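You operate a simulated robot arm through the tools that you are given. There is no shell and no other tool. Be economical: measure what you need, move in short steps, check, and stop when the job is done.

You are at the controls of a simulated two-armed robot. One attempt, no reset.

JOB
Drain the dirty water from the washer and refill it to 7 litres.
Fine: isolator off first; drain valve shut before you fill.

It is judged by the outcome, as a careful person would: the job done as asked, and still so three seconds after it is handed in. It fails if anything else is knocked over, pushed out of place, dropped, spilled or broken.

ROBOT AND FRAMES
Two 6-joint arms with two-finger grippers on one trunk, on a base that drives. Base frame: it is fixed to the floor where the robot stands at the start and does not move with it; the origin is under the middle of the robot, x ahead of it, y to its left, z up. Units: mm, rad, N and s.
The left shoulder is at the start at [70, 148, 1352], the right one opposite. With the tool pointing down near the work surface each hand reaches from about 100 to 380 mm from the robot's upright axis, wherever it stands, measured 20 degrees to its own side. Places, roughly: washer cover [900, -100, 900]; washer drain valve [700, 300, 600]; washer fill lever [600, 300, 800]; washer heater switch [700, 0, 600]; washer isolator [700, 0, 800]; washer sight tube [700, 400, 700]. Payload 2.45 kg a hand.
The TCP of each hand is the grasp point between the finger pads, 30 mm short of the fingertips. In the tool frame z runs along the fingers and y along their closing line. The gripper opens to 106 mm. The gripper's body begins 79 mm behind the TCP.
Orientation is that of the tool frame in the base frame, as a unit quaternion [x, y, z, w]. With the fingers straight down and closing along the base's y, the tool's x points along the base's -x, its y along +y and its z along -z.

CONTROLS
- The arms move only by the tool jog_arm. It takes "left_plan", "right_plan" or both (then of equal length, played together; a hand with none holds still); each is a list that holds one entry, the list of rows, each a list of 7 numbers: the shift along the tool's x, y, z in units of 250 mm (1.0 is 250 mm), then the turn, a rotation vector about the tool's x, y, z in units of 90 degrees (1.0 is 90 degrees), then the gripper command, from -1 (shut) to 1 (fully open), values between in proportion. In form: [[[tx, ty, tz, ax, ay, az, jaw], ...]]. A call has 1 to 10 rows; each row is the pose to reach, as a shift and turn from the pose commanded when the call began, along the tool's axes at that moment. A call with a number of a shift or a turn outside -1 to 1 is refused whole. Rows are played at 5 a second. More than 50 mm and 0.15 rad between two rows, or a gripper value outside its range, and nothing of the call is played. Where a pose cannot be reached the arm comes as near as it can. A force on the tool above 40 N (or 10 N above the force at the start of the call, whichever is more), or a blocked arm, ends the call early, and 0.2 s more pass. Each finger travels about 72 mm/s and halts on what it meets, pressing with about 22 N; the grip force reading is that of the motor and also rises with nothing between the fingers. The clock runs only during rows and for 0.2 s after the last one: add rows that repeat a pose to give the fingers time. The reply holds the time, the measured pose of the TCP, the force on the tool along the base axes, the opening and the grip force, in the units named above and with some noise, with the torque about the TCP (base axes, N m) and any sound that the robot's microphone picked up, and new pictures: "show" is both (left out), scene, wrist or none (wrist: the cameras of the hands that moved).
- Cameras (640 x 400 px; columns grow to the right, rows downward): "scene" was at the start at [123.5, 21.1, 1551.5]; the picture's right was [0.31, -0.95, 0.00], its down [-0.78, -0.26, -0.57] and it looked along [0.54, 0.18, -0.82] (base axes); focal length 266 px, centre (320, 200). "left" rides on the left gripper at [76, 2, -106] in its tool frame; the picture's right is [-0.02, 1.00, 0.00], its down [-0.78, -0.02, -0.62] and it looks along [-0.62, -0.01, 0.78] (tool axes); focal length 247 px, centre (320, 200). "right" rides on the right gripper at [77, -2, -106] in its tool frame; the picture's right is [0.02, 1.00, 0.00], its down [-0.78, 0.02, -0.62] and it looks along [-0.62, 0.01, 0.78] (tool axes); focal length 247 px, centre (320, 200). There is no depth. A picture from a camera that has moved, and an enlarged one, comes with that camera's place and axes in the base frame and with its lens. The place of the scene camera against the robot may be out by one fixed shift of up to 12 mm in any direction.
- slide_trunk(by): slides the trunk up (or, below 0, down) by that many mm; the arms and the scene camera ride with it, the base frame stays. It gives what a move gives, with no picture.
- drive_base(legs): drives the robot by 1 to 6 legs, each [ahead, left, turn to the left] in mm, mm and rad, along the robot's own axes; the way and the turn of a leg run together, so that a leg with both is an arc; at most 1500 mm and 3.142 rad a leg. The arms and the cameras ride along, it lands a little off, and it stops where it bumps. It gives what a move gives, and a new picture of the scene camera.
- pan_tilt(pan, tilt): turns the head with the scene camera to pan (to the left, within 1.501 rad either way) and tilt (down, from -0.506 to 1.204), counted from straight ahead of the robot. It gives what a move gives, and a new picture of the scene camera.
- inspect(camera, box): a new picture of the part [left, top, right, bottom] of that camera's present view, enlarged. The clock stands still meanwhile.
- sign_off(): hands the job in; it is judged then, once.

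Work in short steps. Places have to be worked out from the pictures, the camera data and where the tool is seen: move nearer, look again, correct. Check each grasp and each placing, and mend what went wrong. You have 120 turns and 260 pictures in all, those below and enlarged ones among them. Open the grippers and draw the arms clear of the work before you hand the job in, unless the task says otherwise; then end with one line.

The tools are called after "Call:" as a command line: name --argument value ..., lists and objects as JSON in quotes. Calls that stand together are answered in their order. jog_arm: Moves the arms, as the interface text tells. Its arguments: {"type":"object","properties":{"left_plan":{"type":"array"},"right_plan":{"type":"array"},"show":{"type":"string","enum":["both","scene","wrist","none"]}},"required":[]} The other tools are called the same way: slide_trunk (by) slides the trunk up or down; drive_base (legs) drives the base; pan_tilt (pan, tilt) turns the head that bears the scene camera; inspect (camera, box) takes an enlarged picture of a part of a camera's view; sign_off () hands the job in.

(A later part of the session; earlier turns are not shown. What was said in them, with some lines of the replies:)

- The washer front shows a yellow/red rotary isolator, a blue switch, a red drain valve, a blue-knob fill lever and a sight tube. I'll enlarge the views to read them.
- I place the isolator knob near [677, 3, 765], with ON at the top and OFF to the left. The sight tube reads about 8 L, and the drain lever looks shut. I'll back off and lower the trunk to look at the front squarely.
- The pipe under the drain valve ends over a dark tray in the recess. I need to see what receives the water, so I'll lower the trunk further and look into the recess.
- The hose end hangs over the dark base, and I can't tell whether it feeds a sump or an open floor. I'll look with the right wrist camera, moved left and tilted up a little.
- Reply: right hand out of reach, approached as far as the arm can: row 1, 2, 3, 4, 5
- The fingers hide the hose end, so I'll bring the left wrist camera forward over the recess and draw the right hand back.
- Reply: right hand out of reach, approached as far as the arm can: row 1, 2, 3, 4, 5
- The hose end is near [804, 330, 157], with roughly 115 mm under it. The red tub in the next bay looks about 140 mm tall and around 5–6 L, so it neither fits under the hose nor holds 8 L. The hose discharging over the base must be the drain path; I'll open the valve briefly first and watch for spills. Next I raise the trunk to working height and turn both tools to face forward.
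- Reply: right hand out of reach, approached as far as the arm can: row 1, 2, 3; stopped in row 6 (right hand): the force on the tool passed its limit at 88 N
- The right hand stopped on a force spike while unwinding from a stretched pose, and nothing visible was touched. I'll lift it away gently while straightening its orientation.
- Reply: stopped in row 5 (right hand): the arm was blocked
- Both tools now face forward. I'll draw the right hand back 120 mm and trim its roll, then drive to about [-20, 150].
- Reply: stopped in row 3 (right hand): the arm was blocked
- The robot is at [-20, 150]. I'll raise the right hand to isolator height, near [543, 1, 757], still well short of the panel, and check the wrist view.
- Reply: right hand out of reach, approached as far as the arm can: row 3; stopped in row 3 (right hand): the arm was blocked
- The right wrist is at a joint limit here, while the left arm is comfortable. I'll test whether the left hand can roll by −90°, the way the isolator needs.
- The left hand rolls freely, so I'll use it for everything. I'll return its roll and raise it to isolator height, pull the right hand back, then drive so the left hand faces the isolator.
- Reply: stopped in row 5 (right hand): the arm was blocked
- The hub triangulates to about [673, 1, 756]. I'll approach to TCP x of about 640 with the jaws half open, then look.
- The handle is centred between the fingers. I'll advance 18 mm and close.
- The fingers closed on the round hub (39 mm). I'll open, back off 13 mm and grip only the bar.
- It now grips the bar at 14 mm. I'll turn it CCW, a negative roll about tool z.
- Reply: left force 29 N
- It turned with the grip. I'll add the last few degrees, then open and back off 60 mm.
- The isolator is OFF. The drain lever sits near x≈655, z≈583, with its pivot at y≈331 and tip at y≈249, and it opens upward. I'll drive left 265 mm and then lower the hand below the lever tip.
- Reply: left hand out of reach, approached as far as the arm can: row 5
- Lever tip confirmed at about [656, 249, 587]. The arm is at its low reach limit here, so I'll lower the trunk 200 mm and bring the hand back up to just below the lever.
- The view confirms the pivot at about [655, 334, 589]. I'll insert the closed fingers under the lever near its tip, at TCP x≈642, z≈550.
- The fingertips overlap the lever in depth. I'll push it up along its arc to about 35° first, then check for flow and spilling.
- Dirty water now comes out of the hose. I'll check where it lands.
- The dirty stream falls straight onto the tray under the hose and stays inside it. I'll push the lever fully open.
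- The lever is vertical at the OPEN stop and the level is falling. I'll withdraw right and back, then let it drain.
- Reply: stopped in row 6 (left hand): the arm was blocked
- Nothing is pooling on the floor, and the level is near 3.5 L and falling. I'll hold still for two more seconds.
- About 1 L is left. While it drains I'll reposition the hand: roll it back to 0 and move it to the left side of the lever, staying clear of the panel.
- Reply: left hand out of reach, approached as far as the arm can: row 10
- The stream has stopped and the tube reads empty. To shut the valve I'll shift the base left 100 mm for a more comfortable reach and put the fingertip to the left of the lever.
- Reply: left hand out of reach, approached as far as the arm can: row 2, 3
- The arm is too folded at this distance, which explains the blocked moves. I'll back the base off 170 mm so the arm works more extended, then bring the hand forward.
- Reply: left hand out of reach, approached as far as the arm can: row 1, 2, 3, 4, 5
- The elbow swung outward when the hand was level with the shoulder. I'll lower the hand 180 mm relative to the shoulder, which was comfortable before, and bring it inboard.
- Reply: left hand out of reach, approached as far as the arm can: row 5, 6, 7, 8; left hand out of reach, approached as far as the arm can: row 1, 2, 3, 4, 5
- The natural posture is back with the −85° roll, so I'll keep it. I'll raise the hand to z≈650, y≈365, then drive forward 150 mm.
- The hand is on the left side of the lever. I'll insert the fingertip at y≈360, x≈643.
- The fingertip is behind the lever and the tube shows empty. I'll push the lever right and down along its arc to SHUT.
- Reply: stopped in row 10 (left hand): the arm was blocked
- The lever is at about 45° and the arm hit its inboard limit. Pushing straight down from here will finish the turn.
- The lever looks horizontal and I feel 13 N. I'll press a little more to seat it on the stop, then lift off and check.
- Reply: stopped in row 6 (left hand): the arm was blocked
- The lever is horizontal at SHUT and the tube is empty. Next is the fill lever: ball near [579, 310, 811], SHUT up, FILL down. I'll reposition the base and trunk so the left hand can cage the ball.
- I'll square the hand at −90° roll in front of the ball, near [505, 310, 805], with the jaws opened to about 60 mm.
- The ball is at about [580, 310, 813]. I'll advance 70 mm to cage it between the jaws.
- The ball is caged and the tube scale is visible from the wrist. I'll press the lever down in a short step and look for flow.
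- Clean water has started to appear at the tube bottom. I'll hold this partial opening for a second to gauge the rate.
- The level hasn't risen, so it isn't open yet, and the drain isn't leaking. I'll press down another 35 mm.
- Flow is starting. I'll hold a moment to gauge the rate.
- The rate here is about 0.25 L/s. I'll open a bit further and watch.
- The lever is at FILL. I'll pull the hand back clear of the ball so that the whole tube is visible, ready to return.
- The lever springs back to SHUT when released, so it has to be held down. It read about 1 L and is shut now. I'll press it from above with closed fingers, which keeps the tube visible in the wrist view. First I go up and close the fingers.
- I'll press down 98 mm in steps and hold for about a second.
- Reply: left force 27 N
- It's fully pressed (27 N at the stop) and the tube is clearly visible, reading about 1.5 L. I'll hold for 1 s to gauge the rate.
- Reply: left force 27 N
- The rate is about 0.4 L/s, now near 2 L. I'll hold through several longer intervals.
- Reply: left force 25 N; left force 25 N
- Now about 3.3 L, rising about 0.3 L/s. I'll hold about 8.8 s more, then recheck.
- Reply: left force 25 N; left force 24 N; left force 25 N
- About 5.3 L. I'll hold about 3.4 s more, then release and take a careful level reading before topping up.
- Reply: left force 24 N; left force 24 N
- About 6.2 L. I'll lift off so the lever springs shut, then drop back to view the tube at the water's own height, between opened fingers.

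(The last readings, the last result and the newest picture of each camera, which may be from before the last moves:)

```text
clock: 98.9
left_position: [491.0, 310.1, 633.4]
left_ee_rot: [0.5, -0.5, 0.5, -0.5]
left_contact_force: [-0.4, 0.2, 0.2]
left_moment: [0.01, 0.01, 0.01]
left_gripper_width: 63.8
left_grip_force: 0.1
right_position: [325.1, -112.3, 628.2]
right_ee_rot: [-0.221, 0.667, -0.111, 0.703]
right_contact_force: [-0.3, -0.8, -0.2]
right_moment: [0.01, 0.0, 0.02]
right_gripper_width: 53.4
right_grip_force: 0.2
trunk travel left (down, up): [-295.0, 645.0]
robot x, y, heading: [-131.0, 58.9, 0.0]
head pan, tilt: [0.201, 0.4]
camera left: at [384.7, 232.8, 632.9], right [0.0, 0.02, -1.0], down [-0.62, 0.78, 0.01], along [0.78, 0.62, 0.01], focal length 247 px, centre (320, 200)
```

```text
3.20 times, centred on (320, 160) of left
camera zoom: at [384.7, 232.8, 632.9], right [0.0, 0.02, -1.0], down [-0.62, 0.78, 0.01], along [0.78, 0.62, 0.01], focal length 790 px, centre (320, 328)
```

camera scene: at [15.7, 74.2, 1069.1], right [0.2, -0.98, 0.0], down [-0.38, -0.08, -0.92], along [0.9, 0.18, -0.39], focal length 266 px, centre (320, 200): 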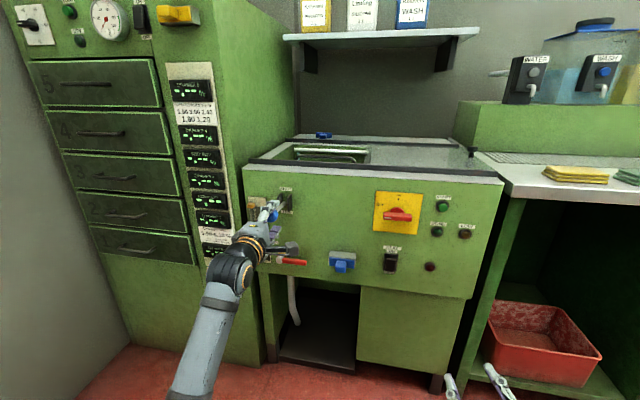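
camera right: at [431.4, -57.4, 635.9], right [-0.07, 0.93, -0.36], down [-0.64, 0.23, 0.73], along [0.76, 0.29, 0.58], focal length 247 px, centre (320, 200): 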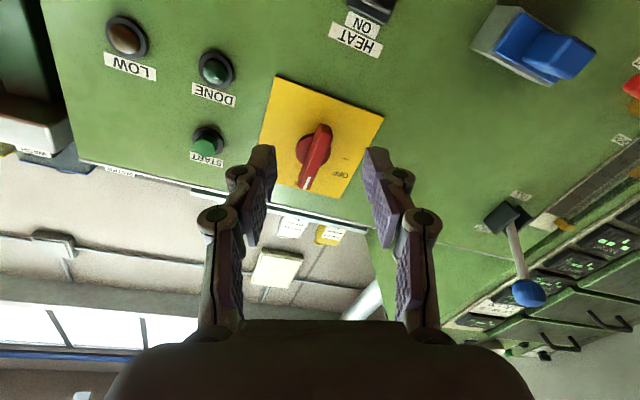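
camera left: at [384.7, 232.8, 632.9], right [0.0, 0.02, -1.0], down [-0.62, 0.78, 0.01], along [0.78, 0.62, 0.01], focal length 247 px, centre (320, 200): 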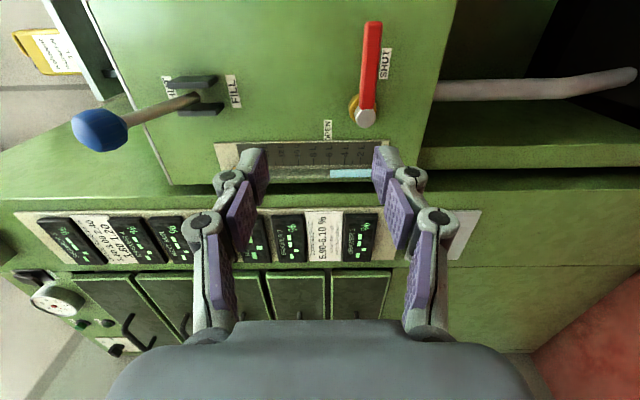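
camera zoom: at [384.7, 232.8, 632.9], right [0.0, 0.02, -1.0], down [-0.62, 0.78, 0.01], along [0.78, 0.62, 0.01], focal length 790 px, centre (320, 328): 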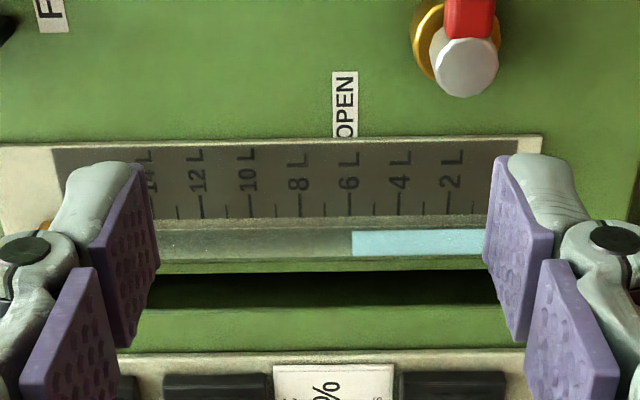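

At water level the reading is clean: 6.0 L, with 8 L at col 301, 6 L at 351 and the level at 352. I need 1.0 L more. In the pressing view that means releasing when the front edge is near col 302. I'll return above the ball.

Call:
jog_arm --left_plan '[[[0, -0.19, 0, 0, 0, 0, -0.3], [0, -0.38, 0, 0, 0, 0, -0.7], [0, -0.57, 0, 0, 0, 0, -1], [0, -0.76, 0, 0, 0, 0, -1], [0, -0.89, 0, 0, 0, 0, -1], [0, -0.89, 0.17, 0, 0, 0, -1], [0, -0.89, 0.34, 0, 0, 0, -1], [0, -0.89, 0.34, 0, 0, 0, -1]]]' --show "wrist"

```text
clock: 100.7
left_position: [574.6, 312.6, 854.2]
left_ee_rot: [0.501, -0.5, 0.5, -0.499]
left_contact_force: [-0.2, -0.2, -0.5]
left_moment: [0.03, -0.01, 0.01]
left_gripper_width: 0.0
left_grip_force: 22.3
right_position: [328.1, -113.0, 629.3]
right_ee_rot: [-0.222, 0.667, -0.11, 0.702]
right_contact_force: [-0.5, -0.1, 0.0]
right_moment: [0.0, -0.02, 0.0]
right_gripper_width: 53.0
right_grip_force: 0.0
trunk travel left (down, up): [-295.0, 645.0]
robot x, y, heading: [-129.3, 59.6, -0.001]
head pan, tilt: [0.201, 0.4]
camera left: at [469.1, 235.5, 853.0], right [0.0, 0.02, -1.0], down [-0.62, 0.78, 0.02], along [0.78, 0.62, 0.01], focal length 247 px, centre (320, 200)
```

left: 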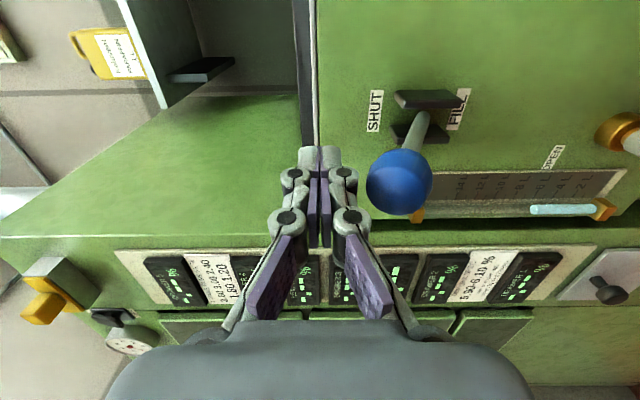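

I'll press the lever down again and hold about 1.5 s, then read.

Call:
jog_arm --left_plan '[[[0, 0.13, 0, 0, 0, 0, -1], [0, 0.26, 0, 0, 0, 0, -1], [0, 0.38, 0, 0, 0, 0, -1], [0, 0.4, 0, 0, 0, 0, -1], [0, 0.4, 0, 0, 0, 0, -1], [0, 0.4, 0, 0, 0, 0, -1], [0, 0.4, 0, 0, 0, 0, -1], [0, 0.4, 0, 0, 0, 0, -1]]]' --show "none"

Call:
inspect --camera "left" --box '[340, 150, 540, 270]'

```text
clock: 102.5
left_position: [573.5, 308.4, 760.6]
left_ee_rot: [-0.498, 0.498, -0.502, 0.502]
left_contact_force: [4.0, -0.3, 25.5]
left_moment: [0.03, -0.09, 0.02]
left_gripper_width: 0.1
left_grip_force: 22.0
right_position: [322.4, -113.9, 630.5]
right_ee_rot: [-0.221, 0.666, -0.11, 0.704]
right_contact_force: [-0.3, 0.7, 0.0]
right_moment: [0.0, -0.01, -0.01]
right_gripper_width: 52.9
right_grip_force: 0.1
trunk travel left (down, up): [-295.0, 645.0]
robot x, y, heading: [-131.8, 58.1, -0.0]
head pan, tilt: [0.201, 0.4]
```

```text
3.20 times, centred on (440, 210) of left
camera zoom: at [466.9, 231.1, 757.5], right [0.01, 0.02, -1.0], down [-0.62, 0.78, 0.01], along [0.78, 0.62, 0.02], focal length 790 px, centre (-64, 168)
```

zoom: 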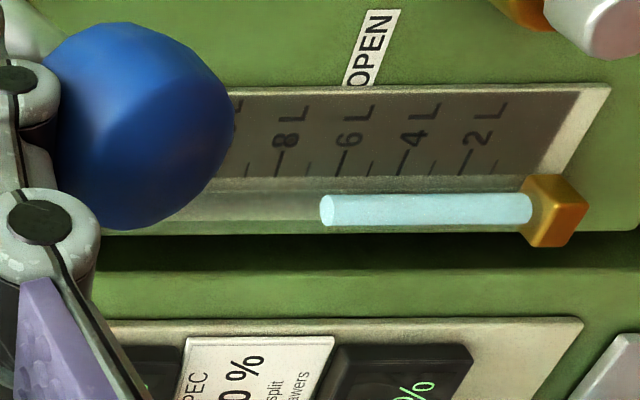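

About 6.45 L, and I need roughly 16 px more at 9 px/s, so I'll hold 1.6 s.

Call:
jog_arm --left_plan '[[[0, 0, 0, 0, 0, 0, -1], [0, 0, 0, 0, 0, 0, -1], [0, 0, 0, 0, 0, 0, -1], [0, 0, 0, 0, 0, 0, -1], [0, 0, 0, 0, 0, 0, -1], [0, 0, 0, 0, 0, 0, -1], [0, 0, 0, 0, 0, 0, -1]]]' --show "none"

Call:
inspect --camera "left" --box '[340, 150, 540, 270]'

```text
clock: 104.1
left_position: [572.1, 308.8, 759.9]
left_ee_rot: [-0.498, 0.497, -0.502, 0.502]
left_contact_force: [-3.4, -2.4, 22.6]
left_moment: [-0.02, 0.01, -0.01]
left_gripper_width: 0.0
left_grip_force: 22.1
right_position: [323.9, -113.2, 631.0]
right_ee_rot: [-0.22, 0.666, -0.109, 0.704]
right_contact_force: [-0.6, 0.1, -0.4]
right_moment: [0.0, -0.05, -0.03]
right_gripper_width: 52.7
right_grip_force: 0.1
trunk travel left (down, up): [-295.0, 645.0]
robot x, y, heading: [-127.9, 55.0, 0.002]
head pan, tilt: [0.201, 0.4]
```

```text
3.20 times, centred on (440, 210) of left
camera zoom: at [466.3, 230.9, 757.4], right [0.01, 0.02, -1.0], down [-0.62, 0.78, 0.01], along [0.78, 0.62, 0.02], focal length 790 px, centre (-64, 168)
```

zoom: 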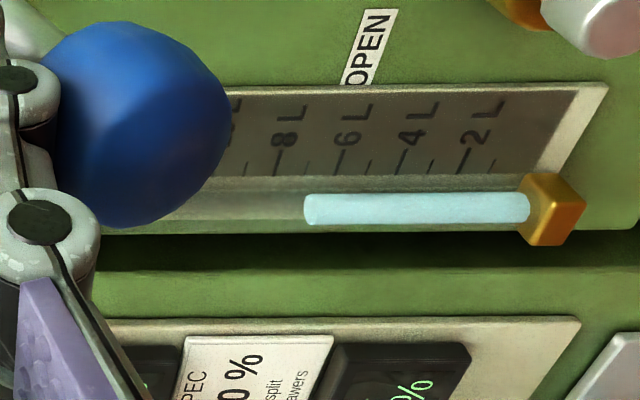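

The front edge is at col 304, about 6.9 L. I'll hold one more row, release, and go to the level view.

Call:
jog_arm --left_plan '[[[0, 0, 0, 0, 0, 0, -1], [0, -0.19, 0, 0, 0, 0, -1], [0, -0.38, 0, 0, 0, 0, -1], [0, -0.4, -0.18, 0, 0, 0, -1], [0, -0.4, -0.34, 0, 0, 0, -1], [0, -0.21, -0.34, 0, 0, 0, -0.6], [0, -0.02, -0.34, 0, 0, 0, -0.2], [0, 0.17, -0.34, 0, 0, 0, 0.2], [0, 0.36, -0.34, 0, 0, 0, 0.2], [0, 0.47, -0.34, 0, 0, 0, 0.2]]]' --show "wrist"

Call:
inspect --camera "left" --box '[220, 100, 420, 220]'

Call:
inspect --camera "left" --box '[280, 135, 380, 195]'

```text
clock: 106.3
left_position: [491.7, 307.5, 641.7]
left_ee_rot: [0.501, -0.5, 0.5, -0.5]
left_contact_force: [0.2, 0.6, 0.2]
left_moment: [0.01, -0.03, -0.01]
left_gripper_width: 63.3
left_grip_force: 0.0
right_position: [326.2, -113.4, 629.4]
right_ee_rot: [-0.221, 0.667, -0.111, 0.702]
right_contact_force: [0.2, -0.7, 0.9]
right_moment: [0.0, 0.02, -0.03]
right_gripper_width: 53.1
right_grip_force: 0.1
trunk travel left (down, up): [-295.0, 645.0]
robot x, y, heading: [-129.0, 58.5, -0.004]
head pan, tilt: [0.201, 0.4]
camera left: at [385.6, 231.3, 640.6], right [0.0, 0.02, -1.0], down [-0.62, 0.78, 0.02], along [0.78, 0.62, 0.01], focal length 247 px, centre (320, 200)
```

left: 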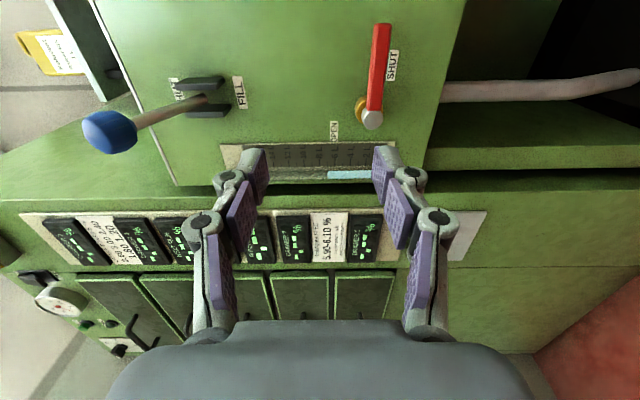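

```text
3.20 times, centred on (320, 160) of left
camera zoom: at [385.6, 231.3, 640.6], right [0.0, 0.02, -1.0], down [-0.62, 0.78, 0.02], along [0.78, 0.62, 0.01], focal length 790 px, centre (320, 328)
```

zoom: 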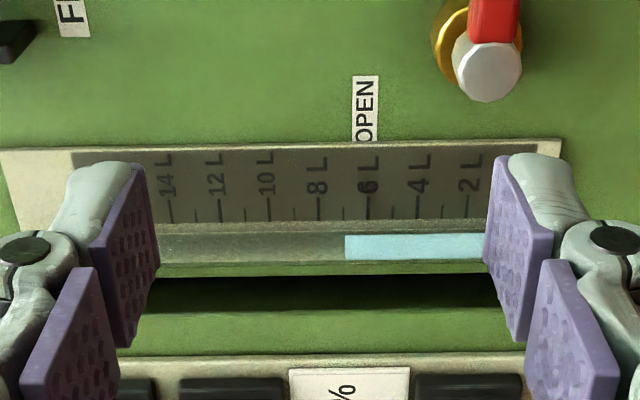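

```text
6.40 times, centred on (330, 165) of left
camera zoom: at [385.6, 231.3, 640.6], right [0.0, 0.02, -1.0], down [-0.62, 0.78, 0.02], along [0.78, 0.62, 0.01], focal length 1581 px, centre (256, 424)
```

zoom: 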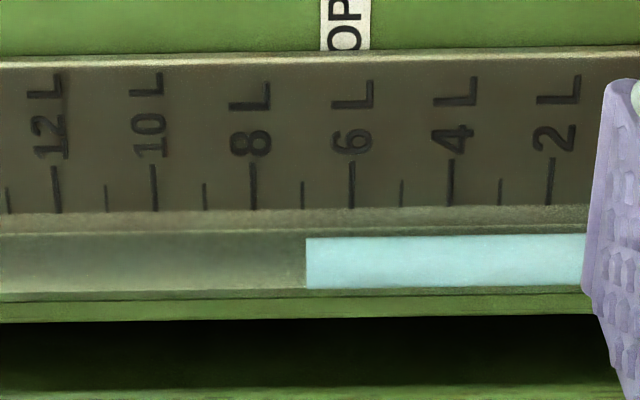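

The level reads 6.95–7.0 L, essentially on the 7 L tick. I'll back away with both grippers open and do a final check.

Call:
drive_base --legs '[[-200, 0, 0]]'

Call:
jog_arm --left_plan '[[[0, 0.1, 0, 0, 0, 0, 0.6], [0, 0.2, 0, 0, 0, 0, 1], [0, 0.2, 0, 0, 0, 0, 1]]]' --right_plan '[[[0, 0, 0, 0, 0, 0, 0.5], [0, 0, 0, 0, 0, 0, 1], [0, 0, 0, 0, 0, 0, 1]]]' --show "scene"

Call:
inspect --camera "scene" --box '[230, 150, 390, 250]'

Call:
inspect --camera "scene" --box '[220, 210, 420, 340]'

```text
clock: 107.9
left_position: [286.8, 308.4, 642.8]
left_ee_rot: [0.5, -0.5, 0.5, -0.5]
left_contact_force: [-1.7, -0.3, -0.1]
left_moment: [0.0, 0.03, -0.02]
left_gripper_width: 63.8
left_grip_force: 0.0
right_position: [120.9, -113.8, 629.7]
right_ee_rot: [-0.22, 0.667, -0.111, 0.703]
right_contact_force: [-0.1, -1.1, -0.5]
right_moment: [0.01, 0.01, -0.04]
right_gripper_width: 52.8
right_grip_force: 0.1
trunk travel left (down, up): [-295.0, 645.0]
robot x, y, heading: [-336.2, 56.4, -0.005]
head pan, tilt: [0.201, 0.4]
camera scene: at [-189.6, 74.6, 1069.1], right [0.2, -0.98, 0.0], down [-0.38, -0.08, -0.92], along [0.9, 0.18, -0.39], focal length 266 px, centre (320, 200)
```

scene: 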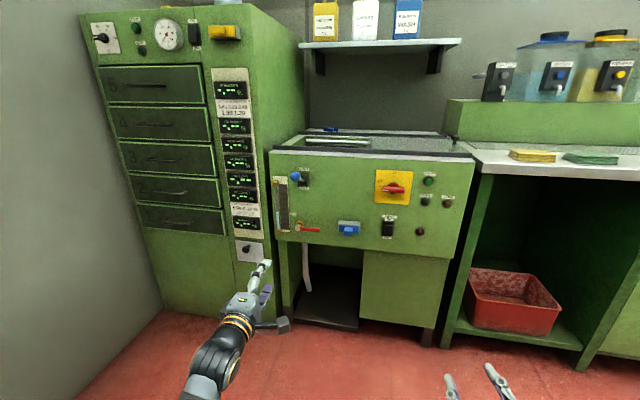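

```text
clock: 108.7
left_position: [285.0, 308.8, 591.3]
left_ee_rot: [0.5, -0.5, 0.5, -0.5]
left_contact_force: [-0.6, 0.3, 0.1]
left_moment: [-0.01, 0.01, 0.01]
left_gripper_width: 105.8
left_grip_force: 0.1
right_position: [122.2, -112.8, 629.1]
right_ee_rot: [-0.221, 0.668, -0.11, 0.702]
right_contact_force: [0.5, 0.6, 0.3]
right_moment: [0.01, 0.02, 0.03]
right_gripper_width: 106.0
right_grip_force: 0.1
trunk travel left (down, up): [-295.0, 645.0]
robot x, y, heading: [-334.2, 60.2, -0.001]
head pan, tilt: [0.201, 0.4]
camera scene: at [-189.2, 74.6, 1069.1], right [0.2, -0.98, 0.0], down [-0.38, -0.08, -0.92], along [0.9, 0.18, -0.39], focal length 266 px, centre (320, 200)
```

scene: 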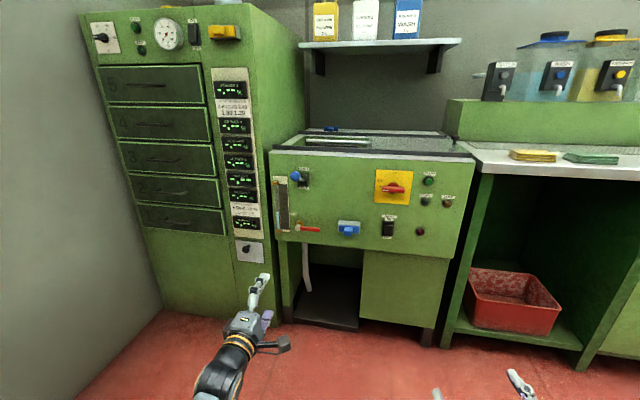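

```text
4.00 times, centred on (310, 200) of scene
camera zoom: at [-189.2, 74.6, 1069.1], right [0.2, -0.98, 0.0], down [-0.38, -0.08, -0.92], along [0.9, 0.18, -0.39], focal length 1064 px, centre (360, 200)
```

zoom: 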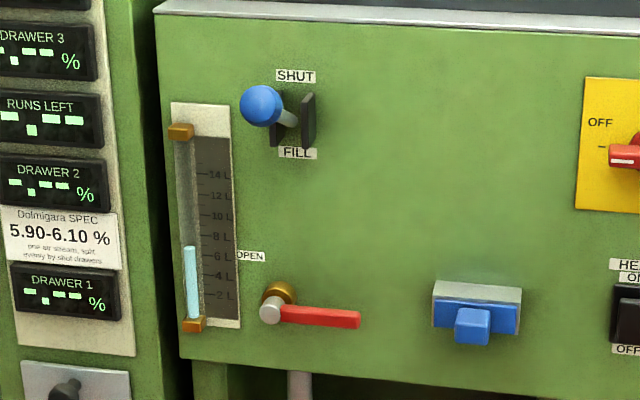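

```text
3.08 times, centred on (320, 275) of scene
camera zoom: at [-189.2, 74.6, 1069.1], right [0.2, -0.98, 0.0], down [-0.38, -0.08, -0.92], along [0.9, 0.18, -0.39], focal length 818 px, centre (320, -31)
```

zoom: 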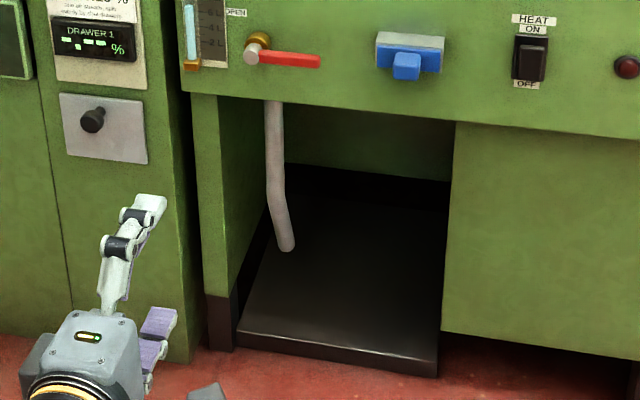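

The isolator is OFF, the drain is shut with no drip, and the fill lever is back at SHUT. The tube shows about 7 L of clean water, the floor is dry, and both arms are clear with the grippers open. I'm handing it in.

Call:
sign_off

```text
The job is handed in.
```

The washer is drained and refilled to about 7 L (the sight tube read 6.95–7.0 L), with the isolator off first, the drain valve shut before filling, and the fill lever back at SHUT.
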